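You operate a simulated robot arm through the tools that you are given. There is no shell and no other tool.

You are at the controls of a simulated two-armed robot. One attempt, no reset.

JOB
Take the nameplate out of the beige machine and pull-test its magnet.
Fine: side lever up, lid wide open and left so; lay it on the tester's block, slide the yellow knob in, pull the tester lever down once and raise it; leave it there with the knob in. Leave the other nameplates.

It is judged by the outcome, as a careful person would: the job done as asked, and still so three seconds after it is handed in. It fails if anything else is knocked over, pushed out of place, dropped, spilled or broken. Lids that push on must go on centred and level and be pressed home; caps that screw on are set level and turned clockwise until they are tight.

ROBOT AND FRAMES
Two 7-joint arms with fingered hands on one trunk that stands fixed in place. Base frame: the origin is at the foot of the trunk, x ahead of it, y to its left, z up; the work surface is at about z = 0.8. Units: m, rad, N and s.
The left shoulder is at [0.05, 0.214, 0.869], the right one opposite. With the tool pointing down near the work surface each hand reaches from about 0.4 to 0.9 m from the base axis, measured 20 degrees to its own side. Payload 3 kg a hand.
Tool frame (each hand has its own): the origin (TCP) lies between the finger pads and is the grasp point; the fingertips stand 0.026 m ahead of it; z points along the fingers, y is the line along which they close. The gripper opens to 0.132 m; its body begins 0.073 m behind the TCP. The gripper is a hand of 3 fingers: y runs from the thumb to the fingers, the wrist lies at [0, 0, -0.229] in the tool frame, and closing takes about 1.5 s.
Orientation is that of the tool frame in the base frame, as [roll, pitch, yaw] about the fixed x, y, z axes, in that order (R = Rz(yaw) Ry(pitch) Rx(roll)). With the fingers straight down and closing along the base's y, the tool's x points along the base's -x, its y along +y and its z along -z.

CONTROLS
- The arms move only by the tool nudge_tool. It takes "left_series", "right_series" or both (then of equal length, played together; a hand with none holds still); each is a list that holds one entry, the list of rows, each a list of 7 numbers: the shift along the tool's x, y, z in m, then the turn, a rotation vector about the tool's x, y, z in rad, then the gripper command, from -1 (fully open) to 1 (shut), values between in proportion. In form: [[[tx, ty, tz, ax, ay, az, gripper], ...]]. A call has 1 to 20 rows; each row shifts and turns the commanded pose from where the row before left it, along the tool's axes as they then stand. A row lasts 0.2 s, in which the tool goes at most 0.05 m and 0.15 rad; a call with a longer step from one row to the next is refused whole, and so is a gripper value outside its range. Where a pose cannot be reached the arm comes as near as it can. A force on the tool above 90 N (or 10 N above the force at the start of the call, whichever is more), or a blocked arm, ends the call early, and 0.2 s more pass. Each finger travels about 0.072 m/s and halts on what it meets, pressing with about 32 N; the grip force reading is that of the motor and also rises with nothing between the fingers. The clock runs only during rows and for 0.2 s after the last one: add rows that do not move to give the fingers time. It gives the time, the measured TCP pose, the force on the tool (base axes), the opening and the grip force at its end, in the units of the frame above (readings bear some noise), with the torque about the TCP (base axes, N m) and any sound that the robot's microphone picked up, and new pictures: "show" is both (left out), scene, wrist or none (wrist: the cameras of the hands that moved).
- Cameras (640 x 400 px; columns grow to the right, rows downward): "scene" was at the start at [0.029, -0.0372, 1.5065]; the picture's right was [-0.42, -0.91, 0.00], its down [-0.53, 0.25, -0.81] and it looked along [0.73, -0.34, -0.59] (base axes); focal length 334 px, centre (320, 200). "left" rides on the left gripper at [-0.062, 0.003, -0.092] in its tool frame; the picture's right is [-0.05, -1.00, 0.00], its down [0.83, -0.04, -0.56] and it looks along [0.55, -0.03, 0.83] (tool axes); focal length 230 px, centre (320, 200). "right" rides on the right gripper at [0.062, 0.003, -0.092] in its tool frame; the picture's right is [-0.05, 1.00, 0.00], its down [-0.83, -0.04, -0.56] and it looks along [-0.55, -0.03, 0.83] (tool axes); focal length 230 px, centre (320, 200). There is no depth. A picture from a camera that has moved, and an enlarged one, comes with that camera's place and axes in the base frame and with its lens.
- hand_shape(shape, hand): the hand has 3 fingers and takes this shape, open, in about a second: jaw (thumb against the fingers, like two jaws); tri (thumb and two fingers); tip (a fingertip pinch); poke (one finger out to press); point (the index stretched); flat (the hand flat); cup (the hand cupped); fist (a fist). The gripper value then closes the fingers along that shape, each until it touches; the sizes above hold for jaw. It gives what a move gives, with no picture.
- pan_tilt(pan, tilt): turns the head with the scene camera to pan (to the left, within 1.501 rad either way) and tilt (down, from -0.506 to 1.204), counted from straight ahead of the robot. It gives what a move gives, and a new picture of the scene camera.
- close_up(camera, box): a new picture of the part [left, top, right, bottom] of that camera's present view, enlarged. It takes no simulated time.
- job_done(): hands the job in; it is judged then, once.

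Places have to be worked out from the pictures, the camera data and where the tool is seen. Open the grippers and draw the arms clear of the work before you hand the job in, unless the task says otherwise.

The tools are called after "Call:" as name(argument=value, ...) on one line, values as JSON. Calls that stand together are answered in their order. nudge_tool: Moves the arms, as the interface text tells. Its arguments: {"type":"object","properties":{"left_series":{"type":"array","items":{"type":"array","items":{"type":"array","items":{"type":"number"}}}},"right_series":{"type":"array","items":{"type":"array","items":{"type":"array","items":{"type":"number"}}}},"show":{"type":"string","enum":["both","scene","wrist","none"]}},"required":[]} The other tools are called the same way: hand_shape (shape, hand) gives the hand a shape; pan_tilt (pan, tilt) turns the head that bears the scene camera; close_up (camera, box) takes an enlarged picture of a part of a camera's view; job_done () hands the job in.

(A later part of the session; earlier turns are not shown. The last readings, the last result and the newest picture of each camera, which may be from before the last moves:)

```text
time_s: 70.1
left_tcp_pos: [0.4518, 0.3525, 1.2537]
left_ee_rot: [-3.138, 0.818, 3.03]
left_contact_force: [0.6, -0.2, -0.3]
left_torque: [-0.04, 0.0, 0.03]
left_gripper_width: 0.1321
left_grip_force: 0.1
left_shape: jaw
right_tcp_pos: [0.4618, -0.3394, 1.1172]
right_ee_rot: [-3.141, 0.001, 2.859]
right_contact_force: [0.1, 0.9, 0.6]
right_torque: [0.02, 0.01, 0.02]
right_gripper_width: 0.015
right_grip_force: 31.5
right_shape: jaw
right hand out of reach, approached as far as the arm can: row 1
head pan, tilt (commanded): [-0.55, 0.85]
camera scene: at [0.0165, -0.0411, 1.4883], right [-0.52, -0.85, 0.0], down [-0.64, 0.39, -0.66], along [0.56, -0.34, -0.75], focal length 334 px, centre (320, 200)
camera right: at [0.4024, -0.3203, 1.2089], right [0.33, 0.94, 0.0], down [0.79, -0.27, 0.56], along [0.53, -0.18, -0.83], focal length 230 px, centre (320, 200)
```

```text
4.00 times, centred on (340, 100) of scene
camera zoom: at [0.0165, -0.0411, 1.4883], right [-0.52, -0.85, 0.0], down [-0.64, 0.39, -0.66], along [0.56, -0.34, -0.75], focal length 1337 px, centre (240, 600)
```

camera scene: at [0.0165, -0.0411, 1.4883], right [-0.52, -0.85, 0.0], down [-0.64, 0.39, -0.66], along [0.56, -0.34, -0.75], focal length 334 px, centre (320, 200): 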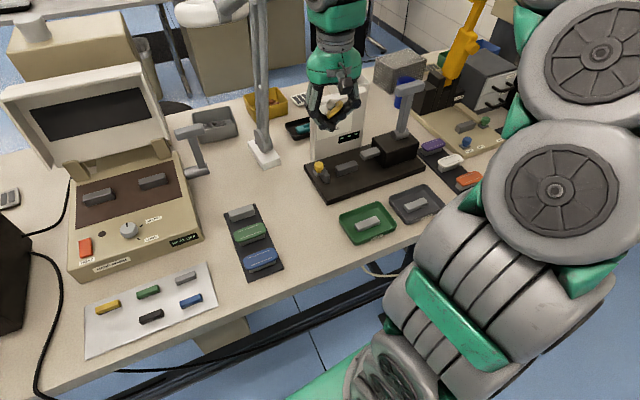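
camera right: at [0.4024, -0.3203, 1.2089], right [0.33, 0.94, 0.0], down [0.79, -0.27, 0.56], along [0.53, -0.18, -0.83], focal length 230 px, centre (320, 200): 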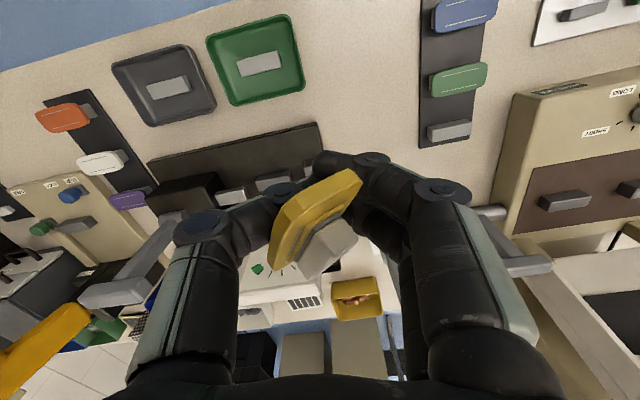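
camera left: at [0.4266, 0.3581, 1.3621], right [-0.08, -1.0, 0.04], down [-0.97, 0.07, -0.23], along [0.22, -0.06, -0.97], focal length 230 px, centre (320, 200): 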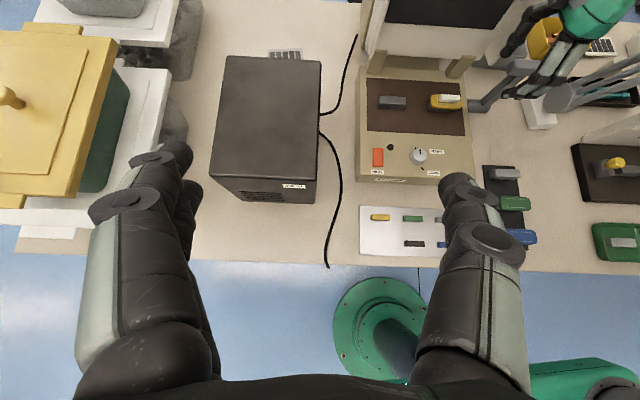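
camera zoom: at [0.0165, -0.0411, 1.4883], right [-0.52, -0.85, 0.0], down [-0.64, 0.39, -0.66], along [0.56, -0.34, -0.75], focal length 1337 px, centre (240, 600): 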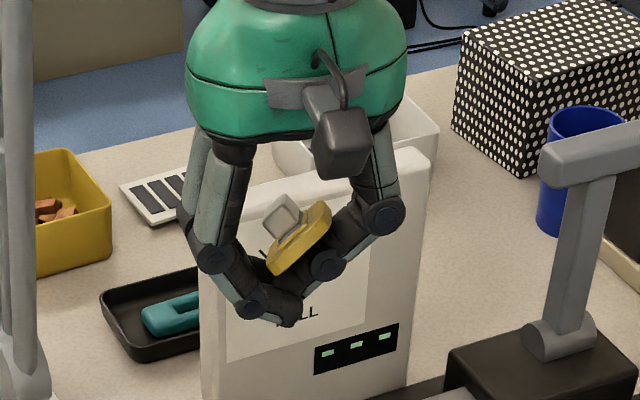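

The plate slid up in the slanted fingers and now sits tilted (magnet side still up) above the fingertips. I'll set it down gently on the free table patch at about (0.66, −0.20) and regrasp it properly; first move there slowly.

Call:
nudge_tool(right_series=[[[-0.008, 0.01, 0.006, 0, 0, 0, 0.68], [-0.0151, 0.0189, 0.0117, 0, 0, 0, 0.68], [-0.0151, 0.0189, 0.0117, 0, 0, 0, 0.68], [-0.0151, 0.0189, 0.0117, 0, 0, 0, 0.68], [-0.0151, 0.0189, 0.0117, 0, 0, 0, 0.68], [-0.0151, 0.0189, 0.0117, 0, 0, 0, 0.68], [-0.0151, 0.0189, 0.0117, 0, 0, 0, 0.68], [-0.0151, 0.0189, 0.0117, 0, 0, 0, 0.68], [-0.0151, 0.0189, 0.0117, 0, 0, 0, 0.68], [-0.0151, 0.0189, 0.0117, 0, 0, 0, 0.68], [-0.008, 0.01, 0.006, 0, 0, 0, 0.68], [0, 0, 0, 0, 0, 0, 0.68]]], show="both")

Call:
close_up(camera="right", box=[230, 120, 430, 300])

Call:
close_up(camera="scene", box=[180, 80, 340, 220])

```text
time_s: 72.7
left_tcp_pos: [0.4524, 0.3522, 1.2535]
left_ee_rot: [-3.14, 0.817, 3.03]
left_contact_force: [-0.2, 0.3, -0.4]
left_torque: [-0.01, 0.02, 0.01]
left_gripper_width: 0.1321
left_grip_force: 0.0
left_shape: jaw
right_tcp_pos: [0.661, -0.1988, 0.9981]
right_ee_rot: [3.141, 0.0, 2.86]
right_contact_force: [-0.2, -0.2, 0.0]
right_torque: [0.0, 0.02, 0.0]
right_gripper_width: 0.0151
right_grip_force: 31.8
right_shape: jaw
head pan, tilt (commanded): [-0.55, 0.85]
camera scene: at [0.0165, -0.041, 1.4883], right [-0.52, -0.85, 0.0], down [-0.64, 0.39, -0.66], along [0.56, -0.34, -0.75], focal length 334 px, centre (320, 200)
camera right: at [0.602, -0.1791, 1.091], right [0.33, 0.95, 0.0], down [0.79, -0.27, 0.56], along [0.53, -0.18, -0.83], focal length 230 px, centre (320, 200)
```

scene: 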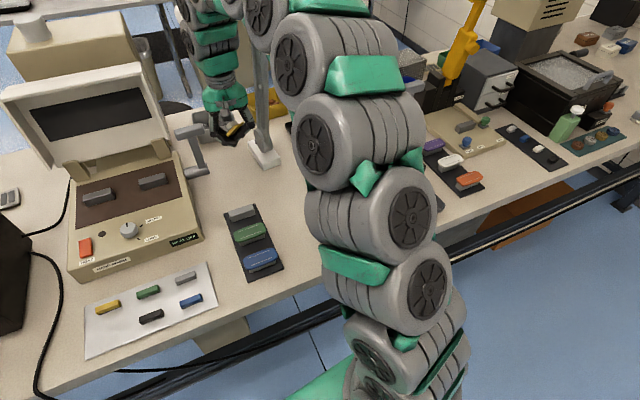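
right: 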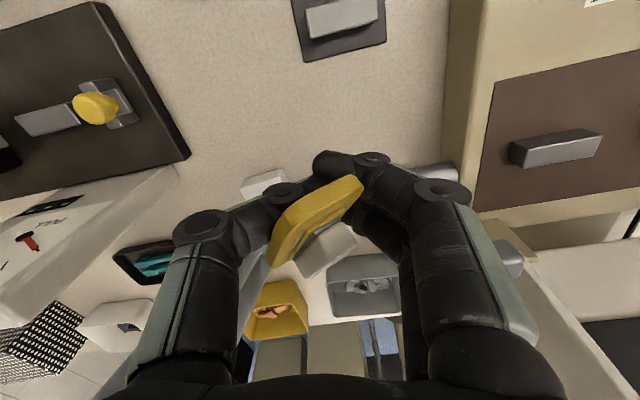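

```text
2.22 times, centred on (330, 210) of right
camera zoom: at [0.602, -0.1791, 1.091], right [0.33, 0.95, 0.0], down [0.79, -0.27, 0.56], along [0.53, -0.18, -0.83], focal length 511 px, centre (298, 178)
```

zoom: 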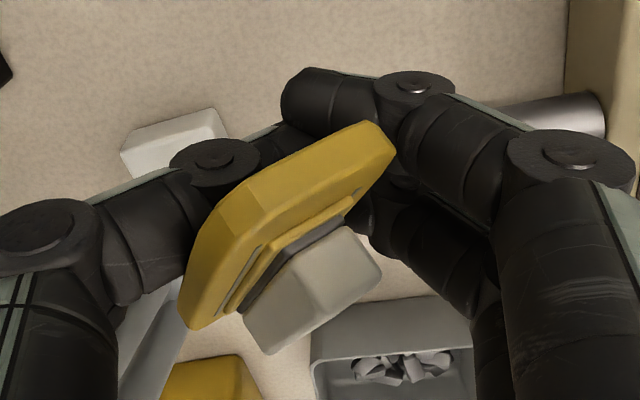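

```text
2.86 times, centred on (260, 150) of scene
camera zoom: at [0.0165, -0.041, 1.4883], right [-0.52, -0.85, 0.0], down [-0.64, 0.39, -0.66], along [0.56, -0.34, -0.75], focal length 955 px, centre (491, 343)
```

zoom: 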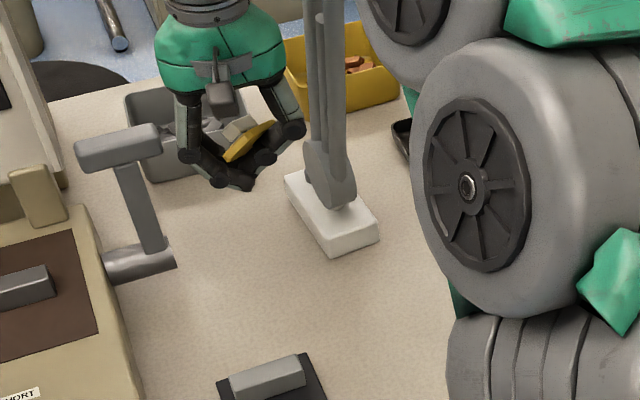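

The magnet side is up, plate tilted ~40°. I lower until the fingertips are just above the table.

Call:
nudge_tool(right_series=[[[0, 0, 0.02, 0, 0, 0, 0.68], [0, 0, 0.025, 0, 0, 0, 0.68], [0, 0, 0.025, 0, 0, 0, 0.68], [0, 0, 0.025, 0, 0, 0, 0.68], [0, 0, 0.025, 0, 0, 0, 0.68], [0, 0, 0.02, 0, 0, 0, 0.68], [0, 0, 0.015, 0, 0, 0, 0.68], [0, 0, 0.008, 0, 0, 0, 0.68], [0, 0, 0, 0, 0, 0, 0.68]]], show="both")

Call:
close_up(camera="scene", box=[180, 80, 340, 220])

```text
time_s: 74.7
left_tcp_pos: [0.4527, 0.3524, 1.2533]
left_ee_rot: [-3.141, 0.818, 3.03]
left_contact_force: [-0.5, 0.4, -0.3]
left_torque: [0.0, -0.03, -0.02]
left_gripper_width: 0.1321
left_grip_force: 0.0
left_shape: jaw
right_tcp_pos: [0.6583, -0.1994, 0.8363]
right_ee_rot: [3.141, 0.0, 2.859]
right_contact_force: [0.2, 0.0, -0.9]
right_torque: [0.02, 0.0, -0.01]
right_gripper_width: 0.0153
right_grip_force: 32.2
right_shape: jaw
head pan, tilt (commanded): [-0.55, 0.85]
camera scene: at [0.0165, -0.0411, 1.4883], right [-0.52, -0.85, 0.0], down [-0.64, 0.39, -0.66], along [0.56, -0.34, -0.75], focal length 334 px, centre (320, 200)
camera right: at [0.601, -0.1793, 0.9288], right [0.33, 0.95, 0.0], down [0.79, -0.27, 0.56], along [0.53, -0.18, -0.83], focal length 230 px, centre (320, 200)
```

scene: 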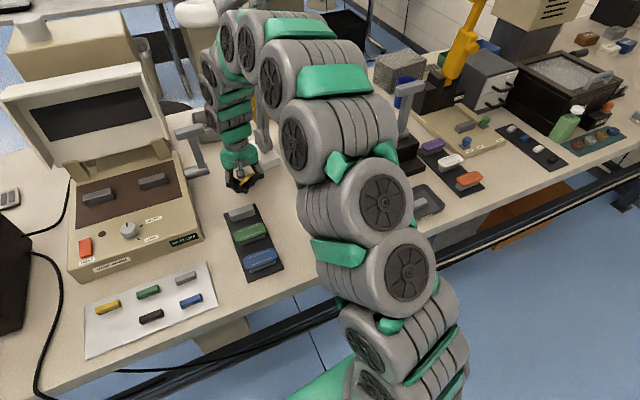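
right: 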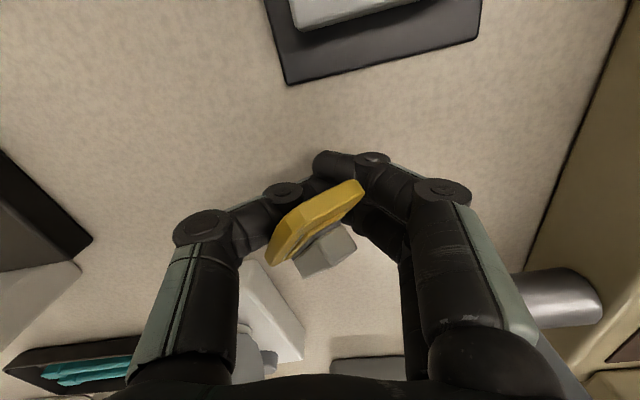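

```text
2.86 times, centred on (260, 150) of scene
camera zoom: at [0.0165, -0.0411, 1.4883], right [-0.52, -0.85, 0.0], down [-0.64, 0.39, -0.66], along [0.56, -0.34, -0.75], focal length 955 px, centre (491, 343)
```

zoom: 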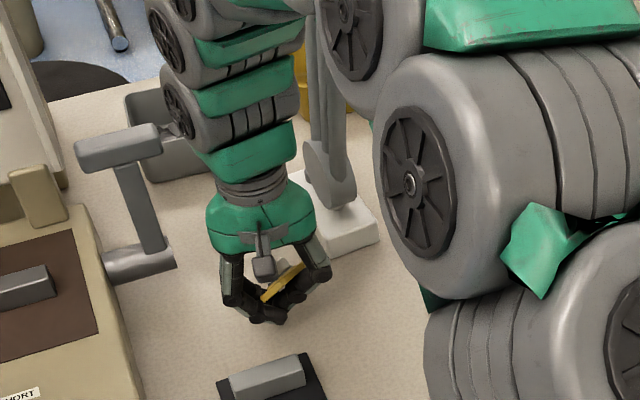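

Fingertips are ~1 cm above the table. I go down 5 mm more and ease the fingers open step by step.

Call:
nudge_tool(right_series=[[[0, 0, 0.005, 0, 0, 0, 0.68], [0, 0, 0, 0, 0, 0, 0.6], [0, 0, 0, 0, 0, 0, 0.52], [0, 0, 0, 0, 0, 0, 0.45], [0, 0, 0, 0, 0, 0, 0.4], [0, 0, 0, 0, 0, 0, 0.35]]], show="wrist")

Call:
close_up(camera="right", box=[230, 120, 430, 300])

```text
time_s: 76.1
left_tcp_pos: [0.4518, 0.3524, 1.254]
left_ee_rot: [-3.14, 0.816, 3.03]
left_contact_force: [0.2, -0.1, -0.5]
left_torque: [-0.02, 0.0, -0.03]
left_gripper_width: 0.1319
left_grip_force: 0.2
left_shape: jaw
right_tcp_pos: [0.6595, -0.2004, 0.8302]
right_ee_rot: [3.141, 0.001, 2.859]
right_contact_force: [-0.5, -0.5, 0.0]
right_torque: [-0.02, 0.04, 0.0]
right_gripper_width: 0.0426
right_grip_force: 0.1
right_shape: jaw
head pan, tilt (commanded): [-0.55, 0.85]
camera right: at [0.6009, -0.1796, 0.9241], right [0.33, 0.95, 0.0], down [0.79, -0.27, 0.56], along [0.53, -0.18, -0.83], focal length 230 px, centre (320, 200)
```

right: 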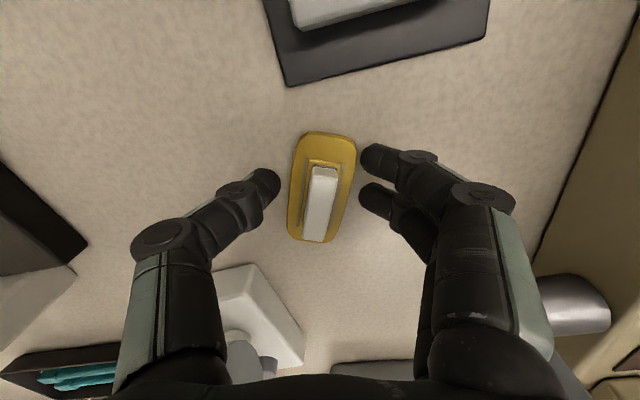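

```text
2.22 times, centred on (330, 210) of right
camera zoom: at [0.6009, -0.1796, 0.9241], right [0.33, 0.95, 0.0], down [0.79, -0.27, 0.56], along [0.53, -0.18, -0.83], focal length 511 px, centre (298, 178)
```

zoom: 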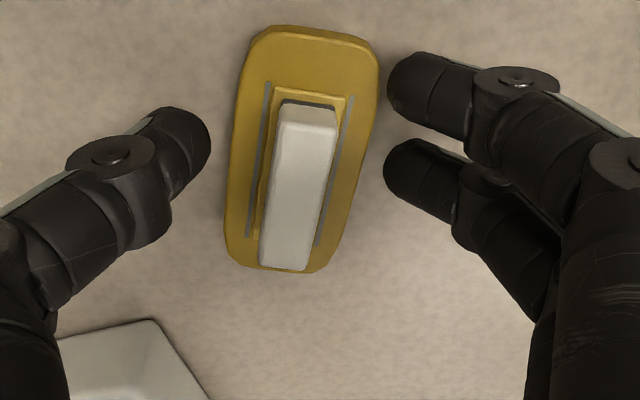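

The nameplate now lies flat on the table, magnet up, at about (0.672, −0.206). This time I'll grip it by the magnet's ends (vertical faces, straight-finger width) with the hand turned so that it ends in the arm's natural yaw at the tester. I open, rise, and turn the empty hand.

Call:
nudge_tool(right_series=[[[0, 0, 0, 0, 0, 0, 0.1], [0, 0, -0.01, 0, 0, 0, 0.0], [0, 0, -0.03, 0, 0, 0, 0], [0, 0, -0.04, 0, 0, 0, 0], [0, 0, 0, 0, 0, -0.138, 0], [0, 0, 0, 0, 0, -0.138, 0], [0, 0, 0, 0, 0, -0.138, 0], [0, 0, 0, 0, 0, -0.138, 0], [0, 0, 0, 0, 0, -0.138, 0], [0, 0, 0, 0, 0, -0.138, 0], [0, 0, 0, 0, 0, -0.138, 0], [0, 0, 0, 0, 0, -0.138, 0], [0, 0, 0, 0, 0, -0.138, 0], [0, 0, 0, 0, 0, -0.138, 0], [0, 0, 0, 0, 0, 0, 0]]], show="both")

Call:
close_up(camera="right", box=[230, 60, 430, 260])

```text
time_s: 79.3
left_tcp_pos: [0.4522, 0.3522, 1.253]
left_ee_rot: [-3.139, 0.818, 3.031]
left_contact_force: [-0.3, 0.7, -0.4]
left_torque: [-0.01, -0.01, 0.02]
left_gripper_width: 0.1319
left_grip_force: 0.1
left_shape: jaw
right_tcp_pos: [0.6599, -0.1978, 0.9115]
right_ee_rot: [3.14, 0.0, -2.04]
right_contact_force: [0.5, -0.6, -0.4]
right_torque: [-0.01, -0.02, -0.01]
right_gripper_width: 0.0655
right_grip_force: 0.1
right_shape: jaw
head pan, tilt (commanded): [-0.55, 0.85]
camera scene: at [0.0165, -0.041, 1.4883], right [-0.52, -0.85, 0.0], down [-0.64, 0.39, -0.66], along [0.56, -0.34, -0.75], focal length 334 px, centre (320, 200)
camera right: at [0.6284, -0.253, 1.0043], right [-0.87, 0.5, 0.0], down [0.41, 0.72, 0.56], along [0.28, 0.48, -0.83], focal length 230 px, centre (320, 200)
```

scene: 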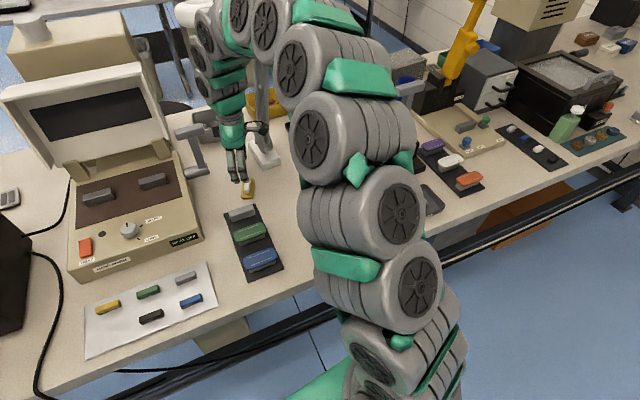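
right: 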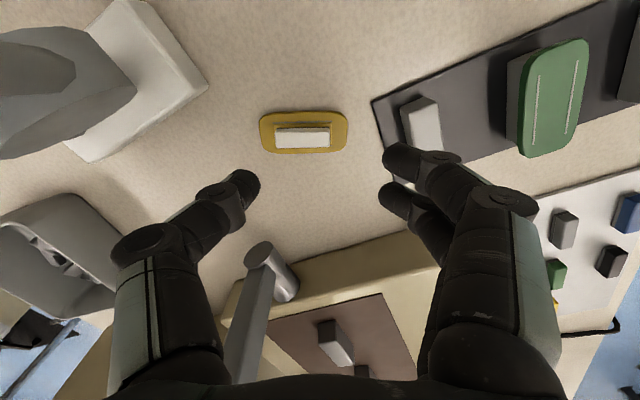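

```text
2.00 times, centred on (330, 160) of right
camera zoom: at [0.6284, -0.253, 1.0043], right [-0.87, 0.5, 0.0], down [0.41, 0.72, 0.56], along [0.28, 0.48, -0.83], focal length 460 px, centre (300, 280)
```

zoom: 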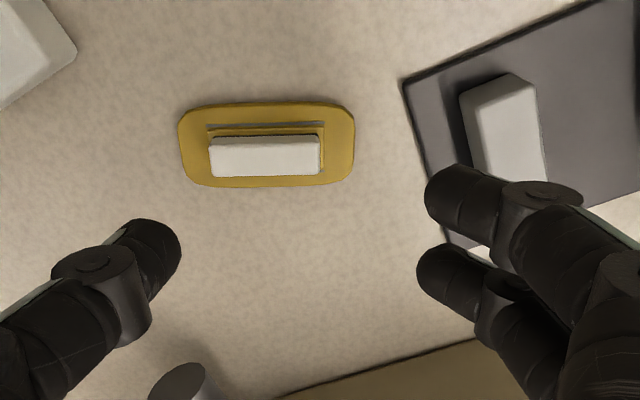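

The magnet axis is nearly along the closing direction. I centre over it, correct 2° of yaw, and descend part way.

Call:
nudge_tool(right_series=[[[-0.0008, -0.0071, 0.01, 0, 0, 0.035, 0], [-0.0007, -0.0071, 0.015, 0, 0, 0, 0], [0, 0, 0.015, 0, 0, 0, 0], [0, 0, 0.015, 0, 0, 0, 0], [0, 0, 0, 0, 0, 0, 0]]], show="wrist")

Call:
close_up(camera="right", box=[220, 80, 420, 240])

```text
time_s: 80.5
left_tcp_pos: [0.4526, 0.3527, 1.2526]
left_ee_rot: [-3.139, 0.816, 3.03]
left_contact_force: [0.1, 0.1, 0.3]
left_torque: [-0.02, -0.02, 0.03]
left_gripper_width: 0.132
left_grip_force: 0.1
left_shape: jaw
right_tcp_pos: [0.6712, -0.2039, 0.8549]
right_ee_rot: [-3.141, -0.001, -2.077]
right_contact_force: [-0.4, -0.4, 0.2]
right_torque: [-0.02, -0.02, 0.01]
right_gripper_width: 0.0653
right_grip_force: 0.1
right_shape: jaw
head pan, tilt (commanded): [-0.55, 0.85]
camera right: at [0.6391, -0.2567, 0.9482], right [-0.85, 0.53, 0.0], down [0.44, 0.71, 0.56], along [0.29, 0.47, -0.83], focal length 230 px, centre (320, 200)
```

right: 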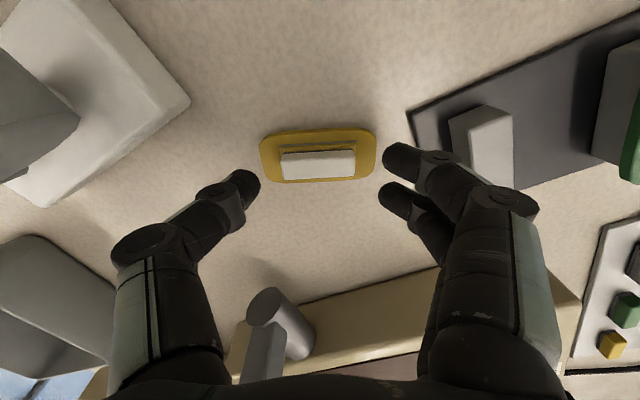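

```text
2.50 times, centred on (320, 160) of right
camera zoom: at [0.6391, -0.2567, 0.9482], right [-0.85, 0.53, 0.0], down [0.44, 0.71, 0.56], along [0.29, 0.47, -0.83], focal length 575 px, centre (320, 300)
```

zoom: 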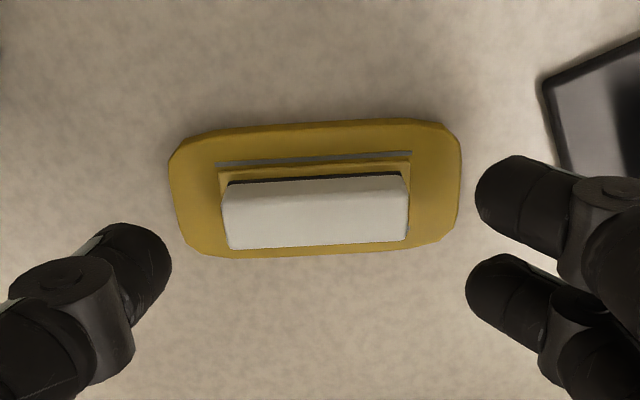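

Well centred; plate top estimated at z ≈ 0.804. I lower until the tips are just above the plate.

Call:
nudge_tool(right_series=[[[0.0006, -0.0005, 0.01, 0, 0, 0, 0.0], [0.0006, -0.0005, 0.009, 0, 0, 0, 0.0], [0, 0, 0.002, 0, 0, 0, 0.05], [0, 0, 0, 0, 0, 0, 0.05]]], show="wrist")

Call:
close_up(camera="right", box=[220, 100, 420, 260])

```text
time_s: 81.5
left_tcp_pos: [0.4519, 0.3532, 1.2547]
left_ee_rot: [-3.141, 0.817, 3.029]
left_contact_force: [-0.4, 0.6, -0.3]
left_torque: [0.0, 0.02, -0.02]
left_gripper_width: 0.1318
left_grip_force: 0.0
left_shape: jaw
right_tcp_pos: [0.6732, -0.2054, 0.835]
right_ee_rot: [-3.141, -0.002, -2.077]
right_contact_force: [-0.4, 0.1, 0.3]
right_torque: [0.0, -0.03, -0.02]
right_gripper_width: 0.0632
right_grip_force: 0.0
right_shape: jaw
head pan, tilt (commanded): [-0.55, 0.85]
camera right: at [0.64, -0.2588, 0.9272], right [-0.85, 0.53, 0.0], down [0.44, 0.71, 0.56], along [0.29, 0.47, -0.83], focal length 230 px, centre (320, 200)
```

right: 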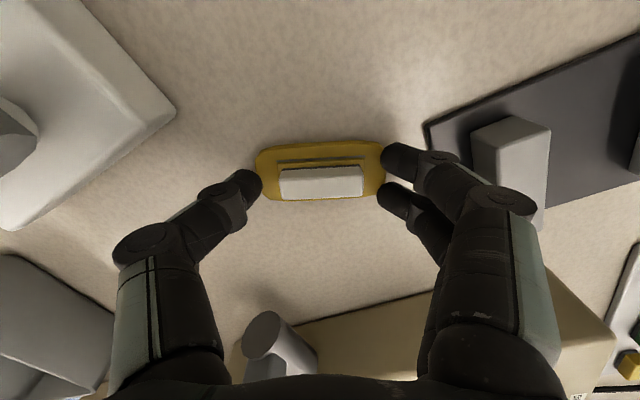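

```text
2.50 times, centred on (320, 180) of right
camera zoom: at [0.64, -0.2588, 0.9272], right [-0.85, 0.53, 0.0], down [0.44, 0.71, 0.56], along [0.29, 0.47, -0.83], focal length 575 px, centre (320, 250)
```

zoom: 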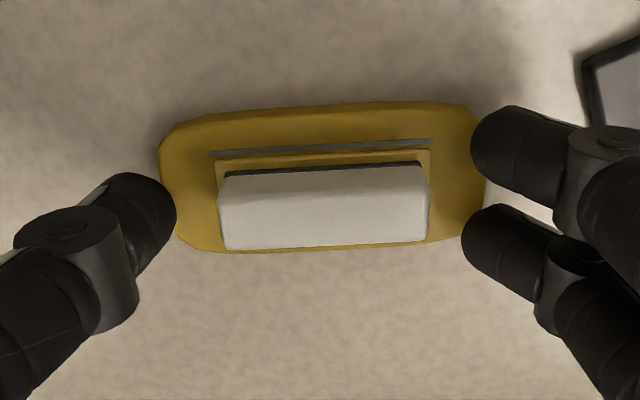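

Tips hover ~3 mm above the plate ends. I lower another 2–3 mm, feeling for contact, then close on the magnet ends.

Call:
nudge_tool(right_series=[[[0, 0, 0.0015, 0, 0, 0, 0.1], [0, 0, 0.001, 0, 0, 0, 0.15], [0, 0, 0, 0, 0, 0, 0.2], [0, 0, 0, 0, 0, 0, 0.2]]], show="wrist")

Call:
close_up(camera="right", box=[220, 100, 420, 260])

```text
time_s: 82.5
left_tcp_pos: [0.4519, 0.3529, 1.2544]
left_ee_rot: [-3.14, 0.819, 3.03]
left_contact_force: [-0.6, -0.2, 0.4]
left_torque: [-0.01, 0.0, 0.01]
left_gripper_width: 0.1315
left_grip_force: 0.0
left_shape: jaw
right_tcp_pos: [0.6728, -0.2071, 0.8322]
right_ee_rot: [-3.14, 0.0, -2.075]
right_contact_force: [-0.2, 0.4, 10.3]
right_torque: [0.04, 0.16, 0.04]
right_gripper_width: 0.0542
right_grip_force: 32.3
right_shape: jaw
head pan, tilt (commanded): [-0.55, 0.85]
camera right: at [0.64, -0.2592, 0.9253], right [-0.85, 0.53, 0.0], down [0.44, 0.71, 0.56], along [0.3, 0.47, -0.83], focal length 230 px, centre (320, 200)
```

right: 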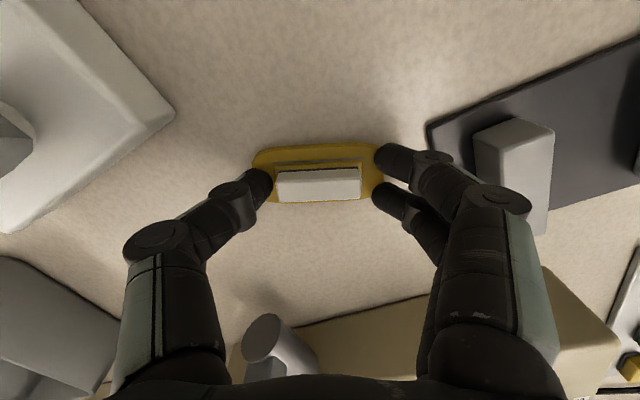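

```text
2.50 times, centred on (320, 180) of right
camera zoom: at [0.64, -0.2592, 0.9253], right [-0.85, 0.53, 0.0], down [0.44, 0.71, 0.56], along [0.3, 0.47, -0.83], focal length 575 px, centre (320, 250)
```

zoom: 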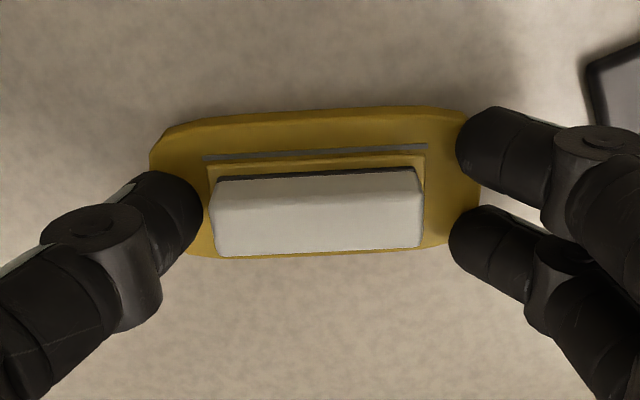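

Contact with the plate top (10 N) — tips at plate level. I lift 1.5 mm and close onto the magnet ends.

Call:
nudge_tool(right_series=[[[0, 0.001, -0.002, 0, 0, 0, 0.2], [0, 0, 0, 0, 0, 0, 0.25], [0, 0, 0, 0, 0, 0, 0.3], [0, 0, 0, 0, 0, 0, 0.35], [0, 0, 0, 0, 0, 0, 0.4], [0, 0, 0, 0, 0, 0, 0.45], [0, 0, 0, 0, 0, 0, 0.45]]], show="wrist")

Call:
close_up(camera="right", box=[220, 100, 420, 260])

```text
time_s: 84.1
left_tcp_pos: [0.4525, 0.3529, 1.2535]
left_ee_rot: [-3.14, 0.816, 3.028]
left_contact_force: [-0.5, 0.1, 0.0]
left_torque: [-0.02, -0.01, -0.01]
left_gripper_width: 0.132
left_grip_force: 0.0
left_shape: jaw
right_tcp_pos: [0.6715, -0.2067, 0.835]
right_ee_rot: [3.14, 0.0, -2.077]
right_contact_force: [0.4, -0.2, 0.0]
right_torque: [-0.01, -0.01, -0.01]
right_gripper_width: 0.0537
right_grip_force: 32.3
right_shape: jaw
head pan, tilt (commanded): [-0.55, 0.85]
camera right: at [0.639, -0.2583, 0.9272], right [-0.85, 0.53, 0.0], down [0.44, 0.71, 0.56], along [0.29, 0.47, -0.83], focal length 230 px, centre (320, 200)
```

right: 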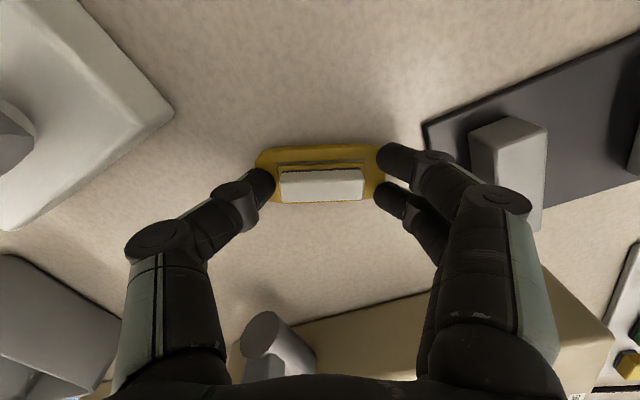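

```text
2.50 times, centred on (320, 180) of right
camera zoom: at [0.639, -0.2583, 0.9272], right [-0.85, 0.53, 0.0], down [0.44, 0.71, 0.56], along [0.29, 0.47, -0.83], focal length 575 px, centre (320, 250)
```

zoom: 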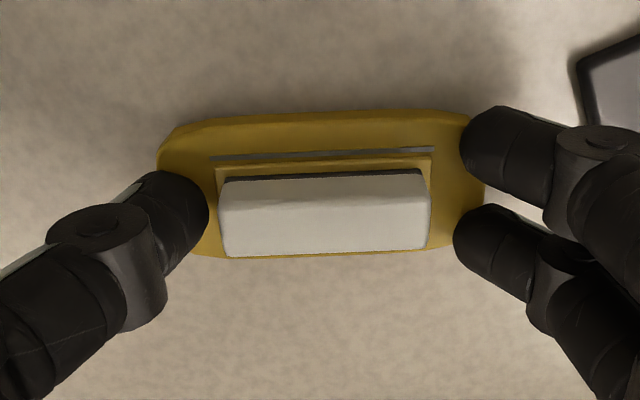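

The thumb touches the magnet but the fingers stand ~6 mm off. I command further closing to bring them on.

Call:
nudge_tool(right_series=[[[0, 0, 0, 0, 0, 0, 0.55], [0, 0, 0, 0, 0, 0, 0.65], [0, 0, 0, 0, 0, 0, 0.7], [0, 0, 0, 0, 0, 0, 0.7]]], show="wrist")

Call:
close_up(camera="right", box=[220, 100, 420, 260])

```text
time_s: 85.1
left_tcp_pos: [0.4527, 0.3521, 1.2545]
left_ee_rot: [-3.138, 0.817, 3.029]
left_contact_force: [0.6, 0.0, 0.1]
left_torque: [0.02, -0.03, 0.01]
left_gripper_width: 0.1316
left_grip_force: 0.1
left_shape: jaw
right_tcp_pos: [0.6721, -0.2063, 0.8357]
right_ee_rot: [-3.141, 0.001, -2.076]
right_contact_force: [-0.7, 0.8, 0.1]
right_torque: [0.01, 0.04, 0.02]
right_gripper_width: 0.0538
right_grip_force: 32.3
right_shape: jaw
head pan, tilt (commanded): [-0.55, 0.85]
camera right: at [0.6391, -0.2583, 0.9272], right [-0.85, 0.53, 0.0], down [0.44, 0.71, 0.56], along [0.29, 0.47, -0.83], focal length 230 px, centre (320, 200)
```

right: 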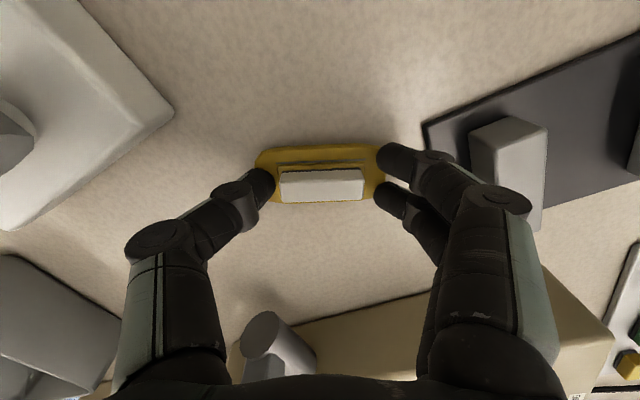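

```text
2.50 times, centred on (320, 180) of right
camera zoom: at [0.6391, -0.2583, 0.9272], right [-0.85, 0.53, 0.0], down [0.44, 0.71, 0.56], along [0.29, 0.47, -0.83], focal length 575 px, centre (320, 250)
```

zoom: 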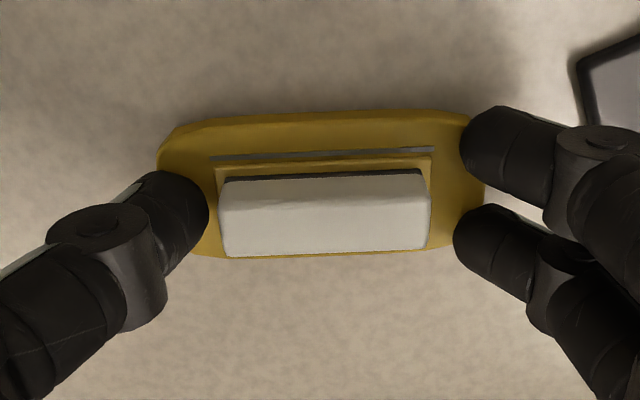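

It is firmly blocked at 54 mm with balanced force, so it is gripping something solid. I test with a slow 1 cm lift.

Call:
nudge_tool(right_series=[[[0, 0, -0.004, 0, 0, 0, 0.7], [0, 0, -0.004, 0, 0, 0, 0.7], [0, 0, -0.004, 0, 0, 0, 0.7], [0, 0, 0, 0, 0, 0, 0.7]]], show="wrist")

Call:
close_up(camera="right", box=[220, 100, 420, 260])

Call:
close_up(camera="scene", box=[200, 120, 300, 220])

```text
time_s: 86.1
left_tcp_pos: [0.4531, 0.3533, 1.2531]
left_ee_rot: [-3.141, 0.817, 3.028]
left_contact_force: [0.7, -0.6, -0.4]
left_torque: [0.01, 0.01, 0.01]
left_gripper_width: 0.1318
left_grip_force: 0.0
left_shape: jaw
right_tcp_pos: [0.6709, -0.2053, 0.8449]
right_ee_rot: [3.142, 0.0, -2.077]
right_contact_force: [0.1, 0.0, -2.0]
right_torque: [0.0, -0.03, 0.0]
right_gripper_width: 0.0535
right_grip_force: 32.1
right_shape: jaw
head pan, tilt (commanded): [-0.55, 0.85]
camera right: at [0.6397, -0.2585, 0.9387], right [-0.85, 0.53, 0.0], down [0.44, 0.71, 0.56], along [0.29, 0.47, -0.83], focal length 230 px, centre (320, 200)
```

right: 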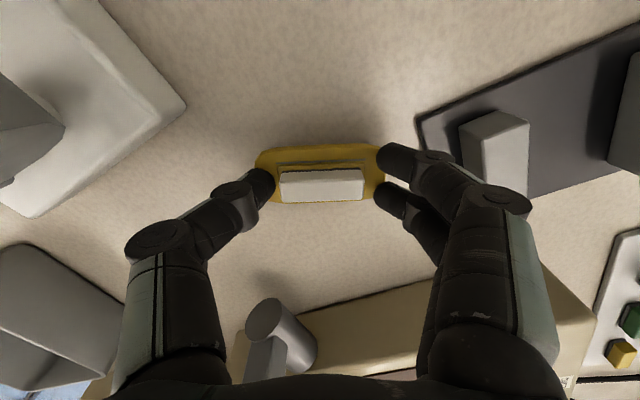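

```text
2.50 times, centred on (320, 180) of right
camera zoom: at [0.6397, -0.2585, 0.9387], right [-0.85, 0.53, 0.0], down [0.44, 0.71, 0.56], along [0.29, 0.47, -0.83], focal length 575 px, centre (320, 250)
```

zoom: 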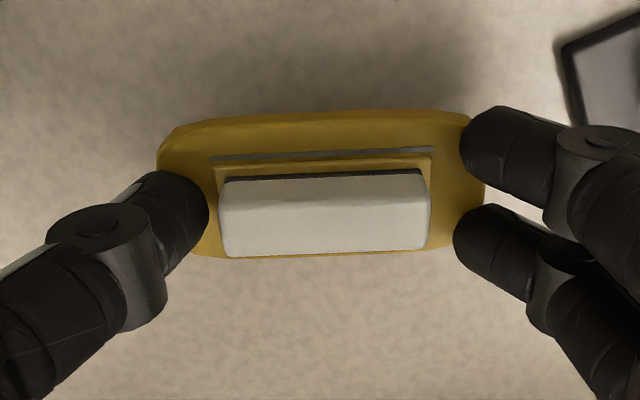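

```text
4.00 times, centred on (250, 170) of scene
camera zoom: at [0.0165, -0.0411, 1.4883], right [-0.52, -0.85, 0.0], down [-0.64, 0.39, -0.66], along [0.56, -0.34, -0.75], focal length 1337 px, centre (600, 320)
```

zoom: 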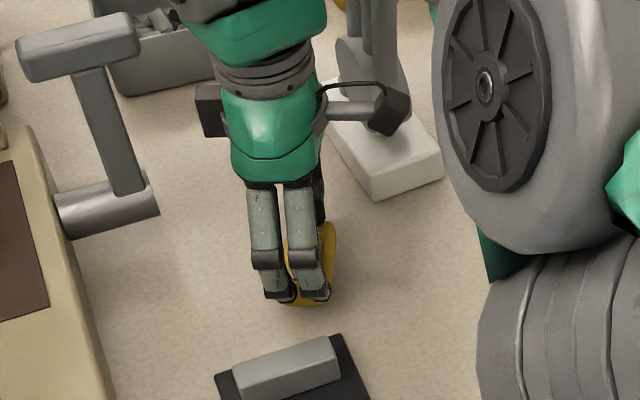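

It lifts cleanly and level (2 N weight), so this grip holds. I raise it, move to open space toward the robot, and start turning slowly.

Call:
nudge_tool(right_series=[[[0, 0, -0.01, 0, 0, 0, 0.7], [0, 0, -0.02, 0, 0, 0, 0.7], [0, 0, -0.025, 0, 0, 0, 0.7], [0, 0, -0.025, 0, 0, 0, 0.7], [0.0084, 0.0049, -0.01, 0, 0, 0, 0.7], [0.0168, 0.0097, 0, 0, 0, 0, 0.7], [0.0168, 0.0097, 0, 0, 0, 0, 0.7], [0.0168, 0.0097, 0, 0, 0, 0, 0.7], [0.0168, 0.0097, 0, 0, 0, 0, 0.7], [0.0168, 0.0097, 0, 0, 0, 0, 0.7], [0.0084, 0.0049, 0, 0, 0, 0, 0.7], [0, 0, 0, 0, 0, 0.03, 0.7], [0, 0, 0, 0, 0, 0.05, 0.7], [0, 0, 0, 0, 0, 0.05, 0.7], [0, 0, 0, 0, 0, 0.05, 0.7], [0, 0, 0, 0, 0, 0.05, 0.7], [0, 0, 0, 0, 0, 0.05, 0.7], [0, 0, 0, 0, 0, 0.03, 0.7], [0, 0, 0, 0, 0, 0, 0.7]]], show="wrist")

```text
time_s: 90.1
left_tcp_pos: [0.4524, 0.352, 1.2533]
left_ee_rot: [-3.139, 0.818, 3.03]
left_contact_force: [0.2, 0.0, 0.0]
left_torque: [-0.03, 0.01, 0.03]
left_gripper_width: 0.1318
left_grip_force: 0.1
left_shape: jaw
right_tcp_pos: [0.5717, -0.2656, 0.936]
right_ee_rot: [-3.142, 0.0, -2.388]
right_contact_force: [0.1, 0.5, 0.0]
right_torque: [-0.01, 0.02, -0.01]
right_gripper_width: 0.0536
right_grip_force: 31.9
right_shape: jaw
head pan, tilt (commanded): [-0.55, 0.85]
camera right: at [0.5254, -0.3054, 1.0291], right [-0.65, 0.76, 0.0], down [0.63, 0.54, 0.56], along [0.42, 0.36, -0.83], focal length 230 px, centre (320, 200)
```

right: 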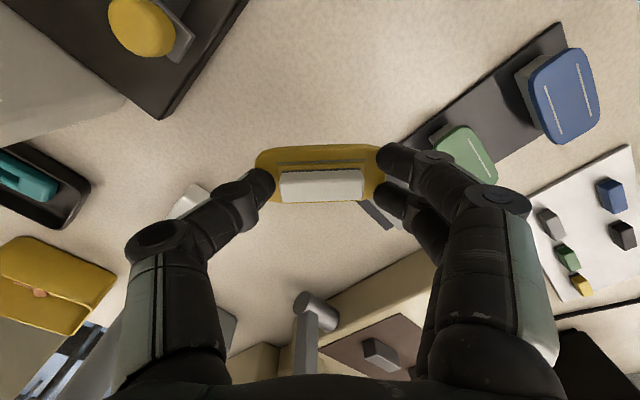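

Stable. I finish the turn at the same slow rate.

Call:
nudge_tool(right_series=[[[0, 0, 0, 0, 0, 0.03, 0.7], [0, 0, 0, 0, 0, 0.05, 0.7], [0, 0, 0, 0, 0, 0.05, 0.7], [0, 0, 0, 0, 0, 0.05, 0.7], [0, 0, 0, 0, 0, 0.05, 0.7], [0, 0, 0, 0, 0, 0.05, 0.7], [0, 0, 0, 0, 0, 0.05, 0.7], [0, 0, 0, 0, 0, 0.05, 0.7], [0, 0, 0, 0, 0, 0.05, 0.7], [0, 0, 0, 0, 0, 0.05, 0.7], [0, 0, 0, 0, 0, 0.05, 0.7], [0, 0, 0, 0, 0, 0.05, 0.7], [0, 0, 0, 0, 0, 0.05, 0.7], [0, 0, 0, 0, 0, 0.05, 0.7], [0, 0, 0, 0, 0, 0.05, 0.7], [0, 0, 0, 0, 0, 0.05, 0.7], [0, 0, 0, 0, 0, 0.05, 0.7], [0, 0, 0, 0, 0, 0.035, 0.7], [0, 0, 0, 0, 0, 0, 0.7]]], show="both")

```text
time_s: 94.1
left_tcp_pos: [0.4517, 0.3536, 1.2533]
left_ee_rot: [-3.14, 0.816, 3.03]
left_contact_force: [-0.2, 0.3, 0.3]
left_torque: [-0.01, -0.01, 0.0]
left_gripper_width: 0.1319
left_grip_force: 0.2
left_shape: jaw
right_tcp_pos: [0.5726, -0.2645, 0.9362]
right_ee_rot: [3.141, 0.0, 3.034]
right_contact_force: [0.5, -0.7, -1.4]
right_torque: [0.02, 0.0, -0.02]
right_gripper_width: 0.0539
right_grip_force: 31.9
right_shape: jaw
head pan, tilt (commanded): [-0.55, 0.85]
camera scene: at [0.0165, -0.0411, 1.4883], right [-0.52, -0.85, 0.0], down [-0.64, 0.39, -0.66], along [0.56, -0.34, -0.75], focal length 334 px, centre (320, 200)
camera right: at [0.5117, -0.2555, 1.0289], right [0.16, 0.99, 0.0], down [0.82, -0.13, 0.56], along [0.55, -0.09, -0.83], focal length 230 px, centre (320, 200)
```

scene: 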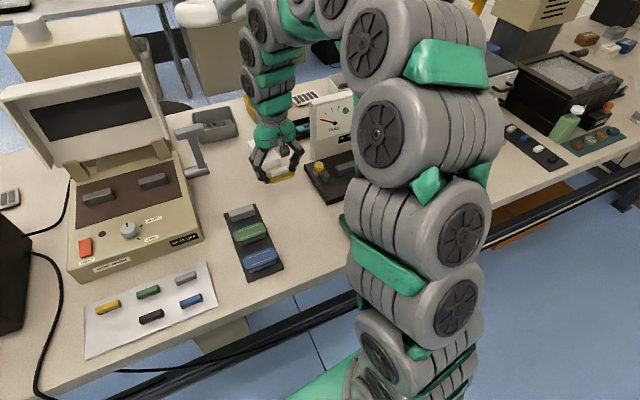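
right: 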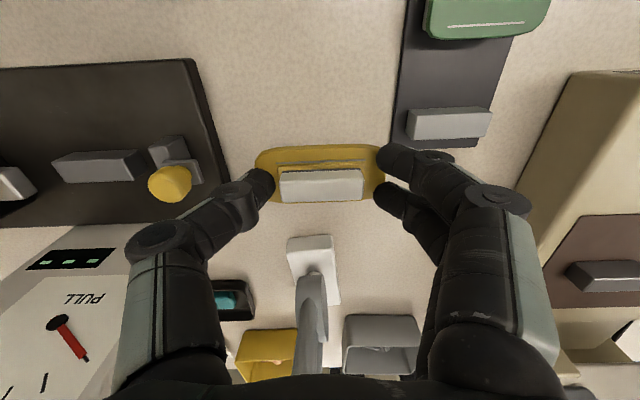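

The nameplate hangs level with the correct heading. The wrist camera now sees the tester's block, jaw and knob; I enlarge that part.

Call:
close_up(camera="right", box=[0, 50, 240, 240])

Call:
close_up(camera="right", box=[220, 110, 420, 250])

```text
2.11 times, centred on (120, 145) of right
camera zoom: at [0.5117, -0.2555, 1.0289], right [0.16, 0.99, 0.0], down [0.82, -0.13, 0.56], along [0.55, -0.09, -0.83], focal length 484 px, centre (741, 316)
```

zoom: 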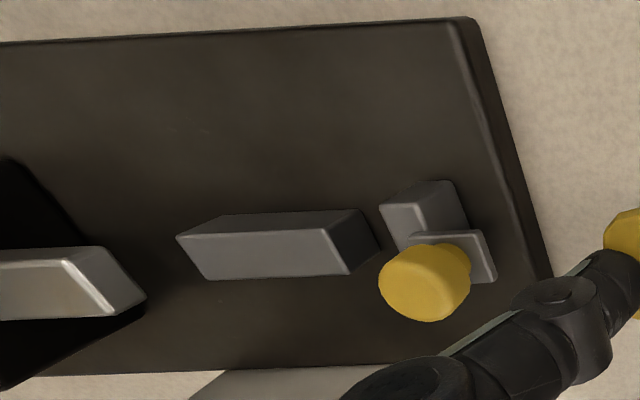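

```text
2.86 times, centred on (320, 180) of right
camera zoom: at [0.5117, -0.2555, 1.0289], right [0.16, 0.99, 0.0], down [0.82, -0.13, 0.56], along [0.55, -0.09, -0.83], focal length 657 px, centre (320, 257)
```

zoom: 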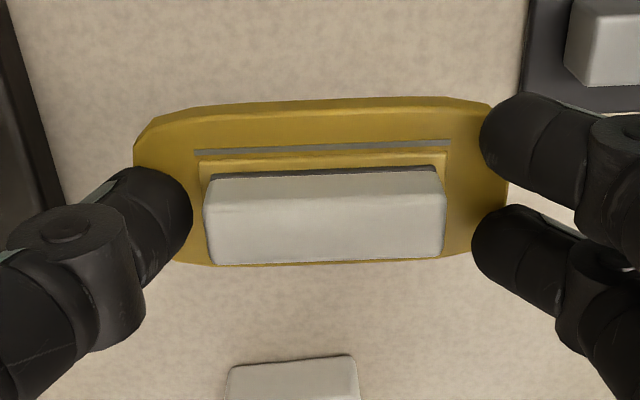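

Measured: block top centre ≈ (0.5685, −0.467, 0.845), heading matches; plate sits 4 mm beyond the TCP and its underside 36 mm below it. I raise and move over the block.

Call:
nudge_tool(right_series=[[[0, 0, -0.015, 0, 0, 0, 0.7], [0, 0, -0.02, 0, 0, 0, 0.7], [0, 0, -0.015, 0, 0, 0, 0.7], [-0.001, -0.0125, 0, 0, 0, 0, 0.7], [-0.0017, -0.025, 0, 0, 0, 0, 0.7], [-0.0017, -0.025, 0, 0, 0, 0, 0.7], [-0.0017, -0.025, 0, 0, 0, 0, 0.7], [-0.0017, -0.025, 0, 0, 0, 0, 0.7], [-0.0017, -0.025, 0, 0, 0, 0, 0.7], [-0.0017, -0.025, 0, 0, 0, 0, 0.7], [-0.0017, -0.025, 0, 0, 0, 0, 0.7], [-0.0008, -0.0125, 0, 0, 0, 0, 0.7], [0, 0, 0, 0, 0, 0, 0.7]]], show="both")

Call:
close_up(camera="right", box=[220, 80, 420, 240])

```text
time_s: 96.9
left_tcp_pos: [0.4518, 0.3526, 1.2532]
left_ee_rot: [-3.14, 0.815, 3.031]
left_contact_force: [0.0, 0.0, -0.1]
left_torque: [0.02, 0.02, -0.02]
left_gripper_width: 0.132
left_grip_force: 0.1
left_shape: jaw
right_tcp_pos: [0.5634, -0.4654, 0.9847]
right_ee_rot: [-3.141, 0.001, 3.033]
right_contact_force: [0.0, 0.4, -0.9]
right_torque: [-0.02, 0.01, 0.03]
right_gripper_width: 0.0537
right_grip_force: 32.1
right_shape: jaw
head pan, tilt (commanded): [-0.55, 0.85]
camera scene: at [0.0165, -0.0411, 1.4883], right [-0.52, -0.85, 0.0], down [-0.64, 0.39, -0.66], along [0.56, -0.34, -0.75], focal length 334 px, centre (320, 200)
camera right: at [0.5029, -0.4554, 1.0786], right [0.16, 0.99, 0.0], down [0.82, -0.13, 0.56], along [0.55, -0.09, -0.83], focal length 230 px, centre (320, 200)
```

scene: 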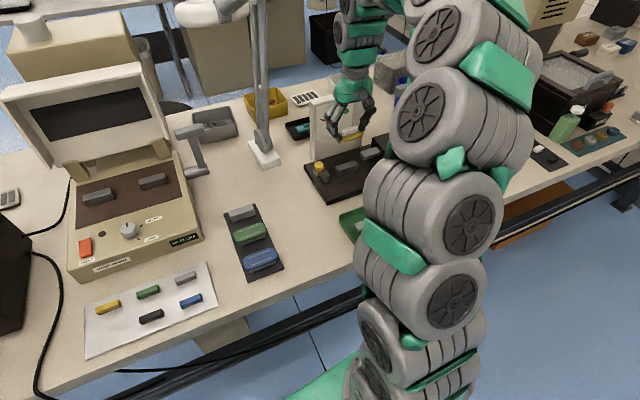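
right: 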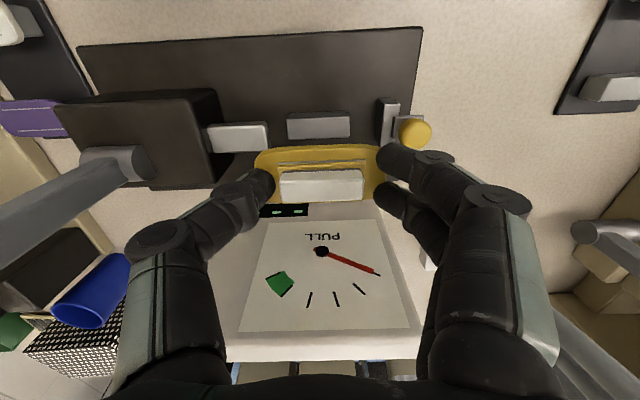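

```text
2.50 times, centred on (320, 160) of right
camera zoom: at [0.5029, -0.4554, 1.0786], right [0.16, 0.99, 0.0], down [0.82, -0.13, 0.56], along [0.55, -0.09, -0.83], focal length 575 px, centre (320, 300)
```

zoom: 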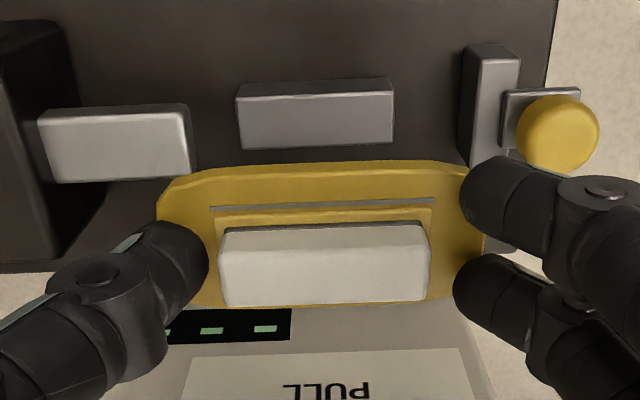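

Now I see block, puller bar, jaw and knob directly. The plate is laterally right; I shift 2 mm away from the robot and descend to about 1.5 cm above the block.

Call:
nudge_tool(right_series=[[[-0.001, 0, 0.015, 0, 0, 0, 0.7], [-0.001, 0, 0.02, 0, 0, 0, 0.7], [0, 0, 0.02, 0, 0, 0, 0.7], [0, 0, 0.02, 0, 0, 0, 0.7], [0, 0, 0.01, 0, 0, 0, 0.7], [0, 0, 0, 0, 0, 0, 0.7]]], show="both")

Call:
close_up(camera="right", box=[220, 80, 420, 240])

Call:
close_up(camera="scene", box=[290, 70, 400, 210])

```text
time_s: 98.3
left_tcp_pos: [0.4522, 0.3523, 1.2525]
left_ee_rot: [-3.14, 0.816, 3.03]
left_contact_force: [0.5, -0.1, -0.4]
left_torque: [0.0, 0.04, 0.01]
left_gripper_width: 0.1319
left_grip_force: 0.0
left_shape: jaw
right_tcp_pos: [0.5662, -0.4659, 0.902]
right_ee_rot: [-3.141, 0.001, 3.032]
right_contact_force: [-0.4, -0.1, -0.1]
right_torque: [0.02, 0.01, 0.02]
right_gripper_width: 0.0537
right_grip_force: 31.1
right_shape: jaw
head pan, tilt (commanded): [-0.55, 0.85]
camera scene: at [0.0165, -0.0411, 1.4883], right [-0.52, -0.85, 0.0], down [-0.64, 0.39, -0.66], along [0.56, -0.34, -0.75], focal length 334 px, centre (320, 200)
camera right: at [0.5056, -0.4563, 0.9947], right [0.16, 0.99, 0.0], down [0.82, -0.13, 0.56], along [0.55, -0.09, -0.83], focal length 230 px, centre (320, 200)
```

scene: 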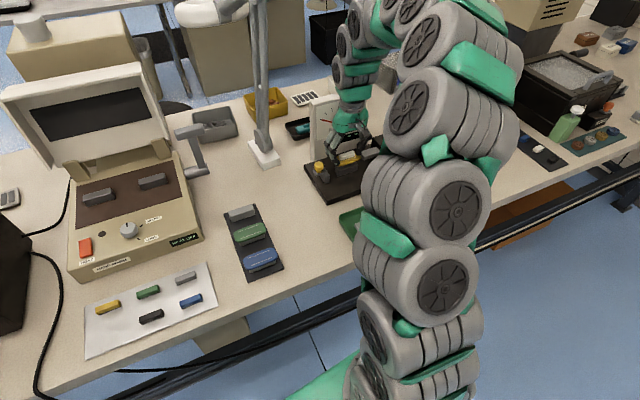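
right: 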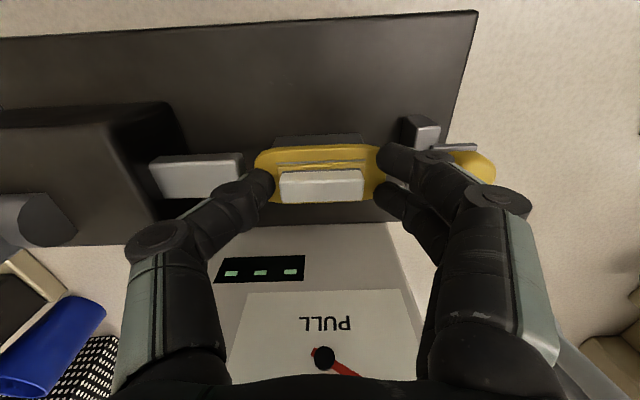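

```text
2.50 times, centred on (320, 160) of right
camera zoom: at [0.5056, -0.4563, 0.9947], right [0.16, 0.99, 0.0], down [0.82, -0.13, 0.56], along [0.55, -0.09, -0.83], focal length 575 px, centre (320, 300)
```

zoom: 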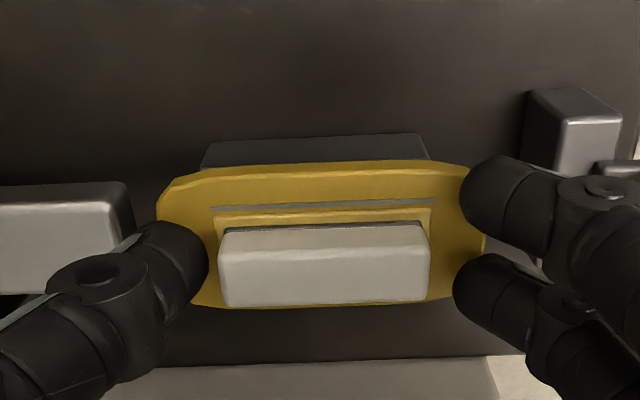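

```text
2.86 times, centred on (345, 140) of scene
camera zoom: at [0.0165, -0.0411, 1.4883], right [-0.52, -0.85, 0.0], down [-0.64, 0.39, -0.66], along [0.56, -0.34, -0.75], focal length 955 px, centre (249, 371)
```

zoom: 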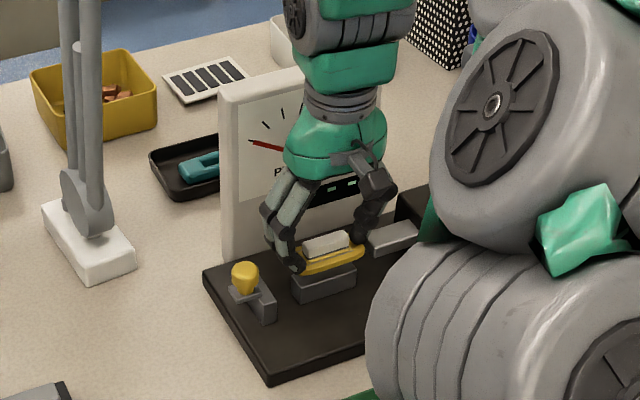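

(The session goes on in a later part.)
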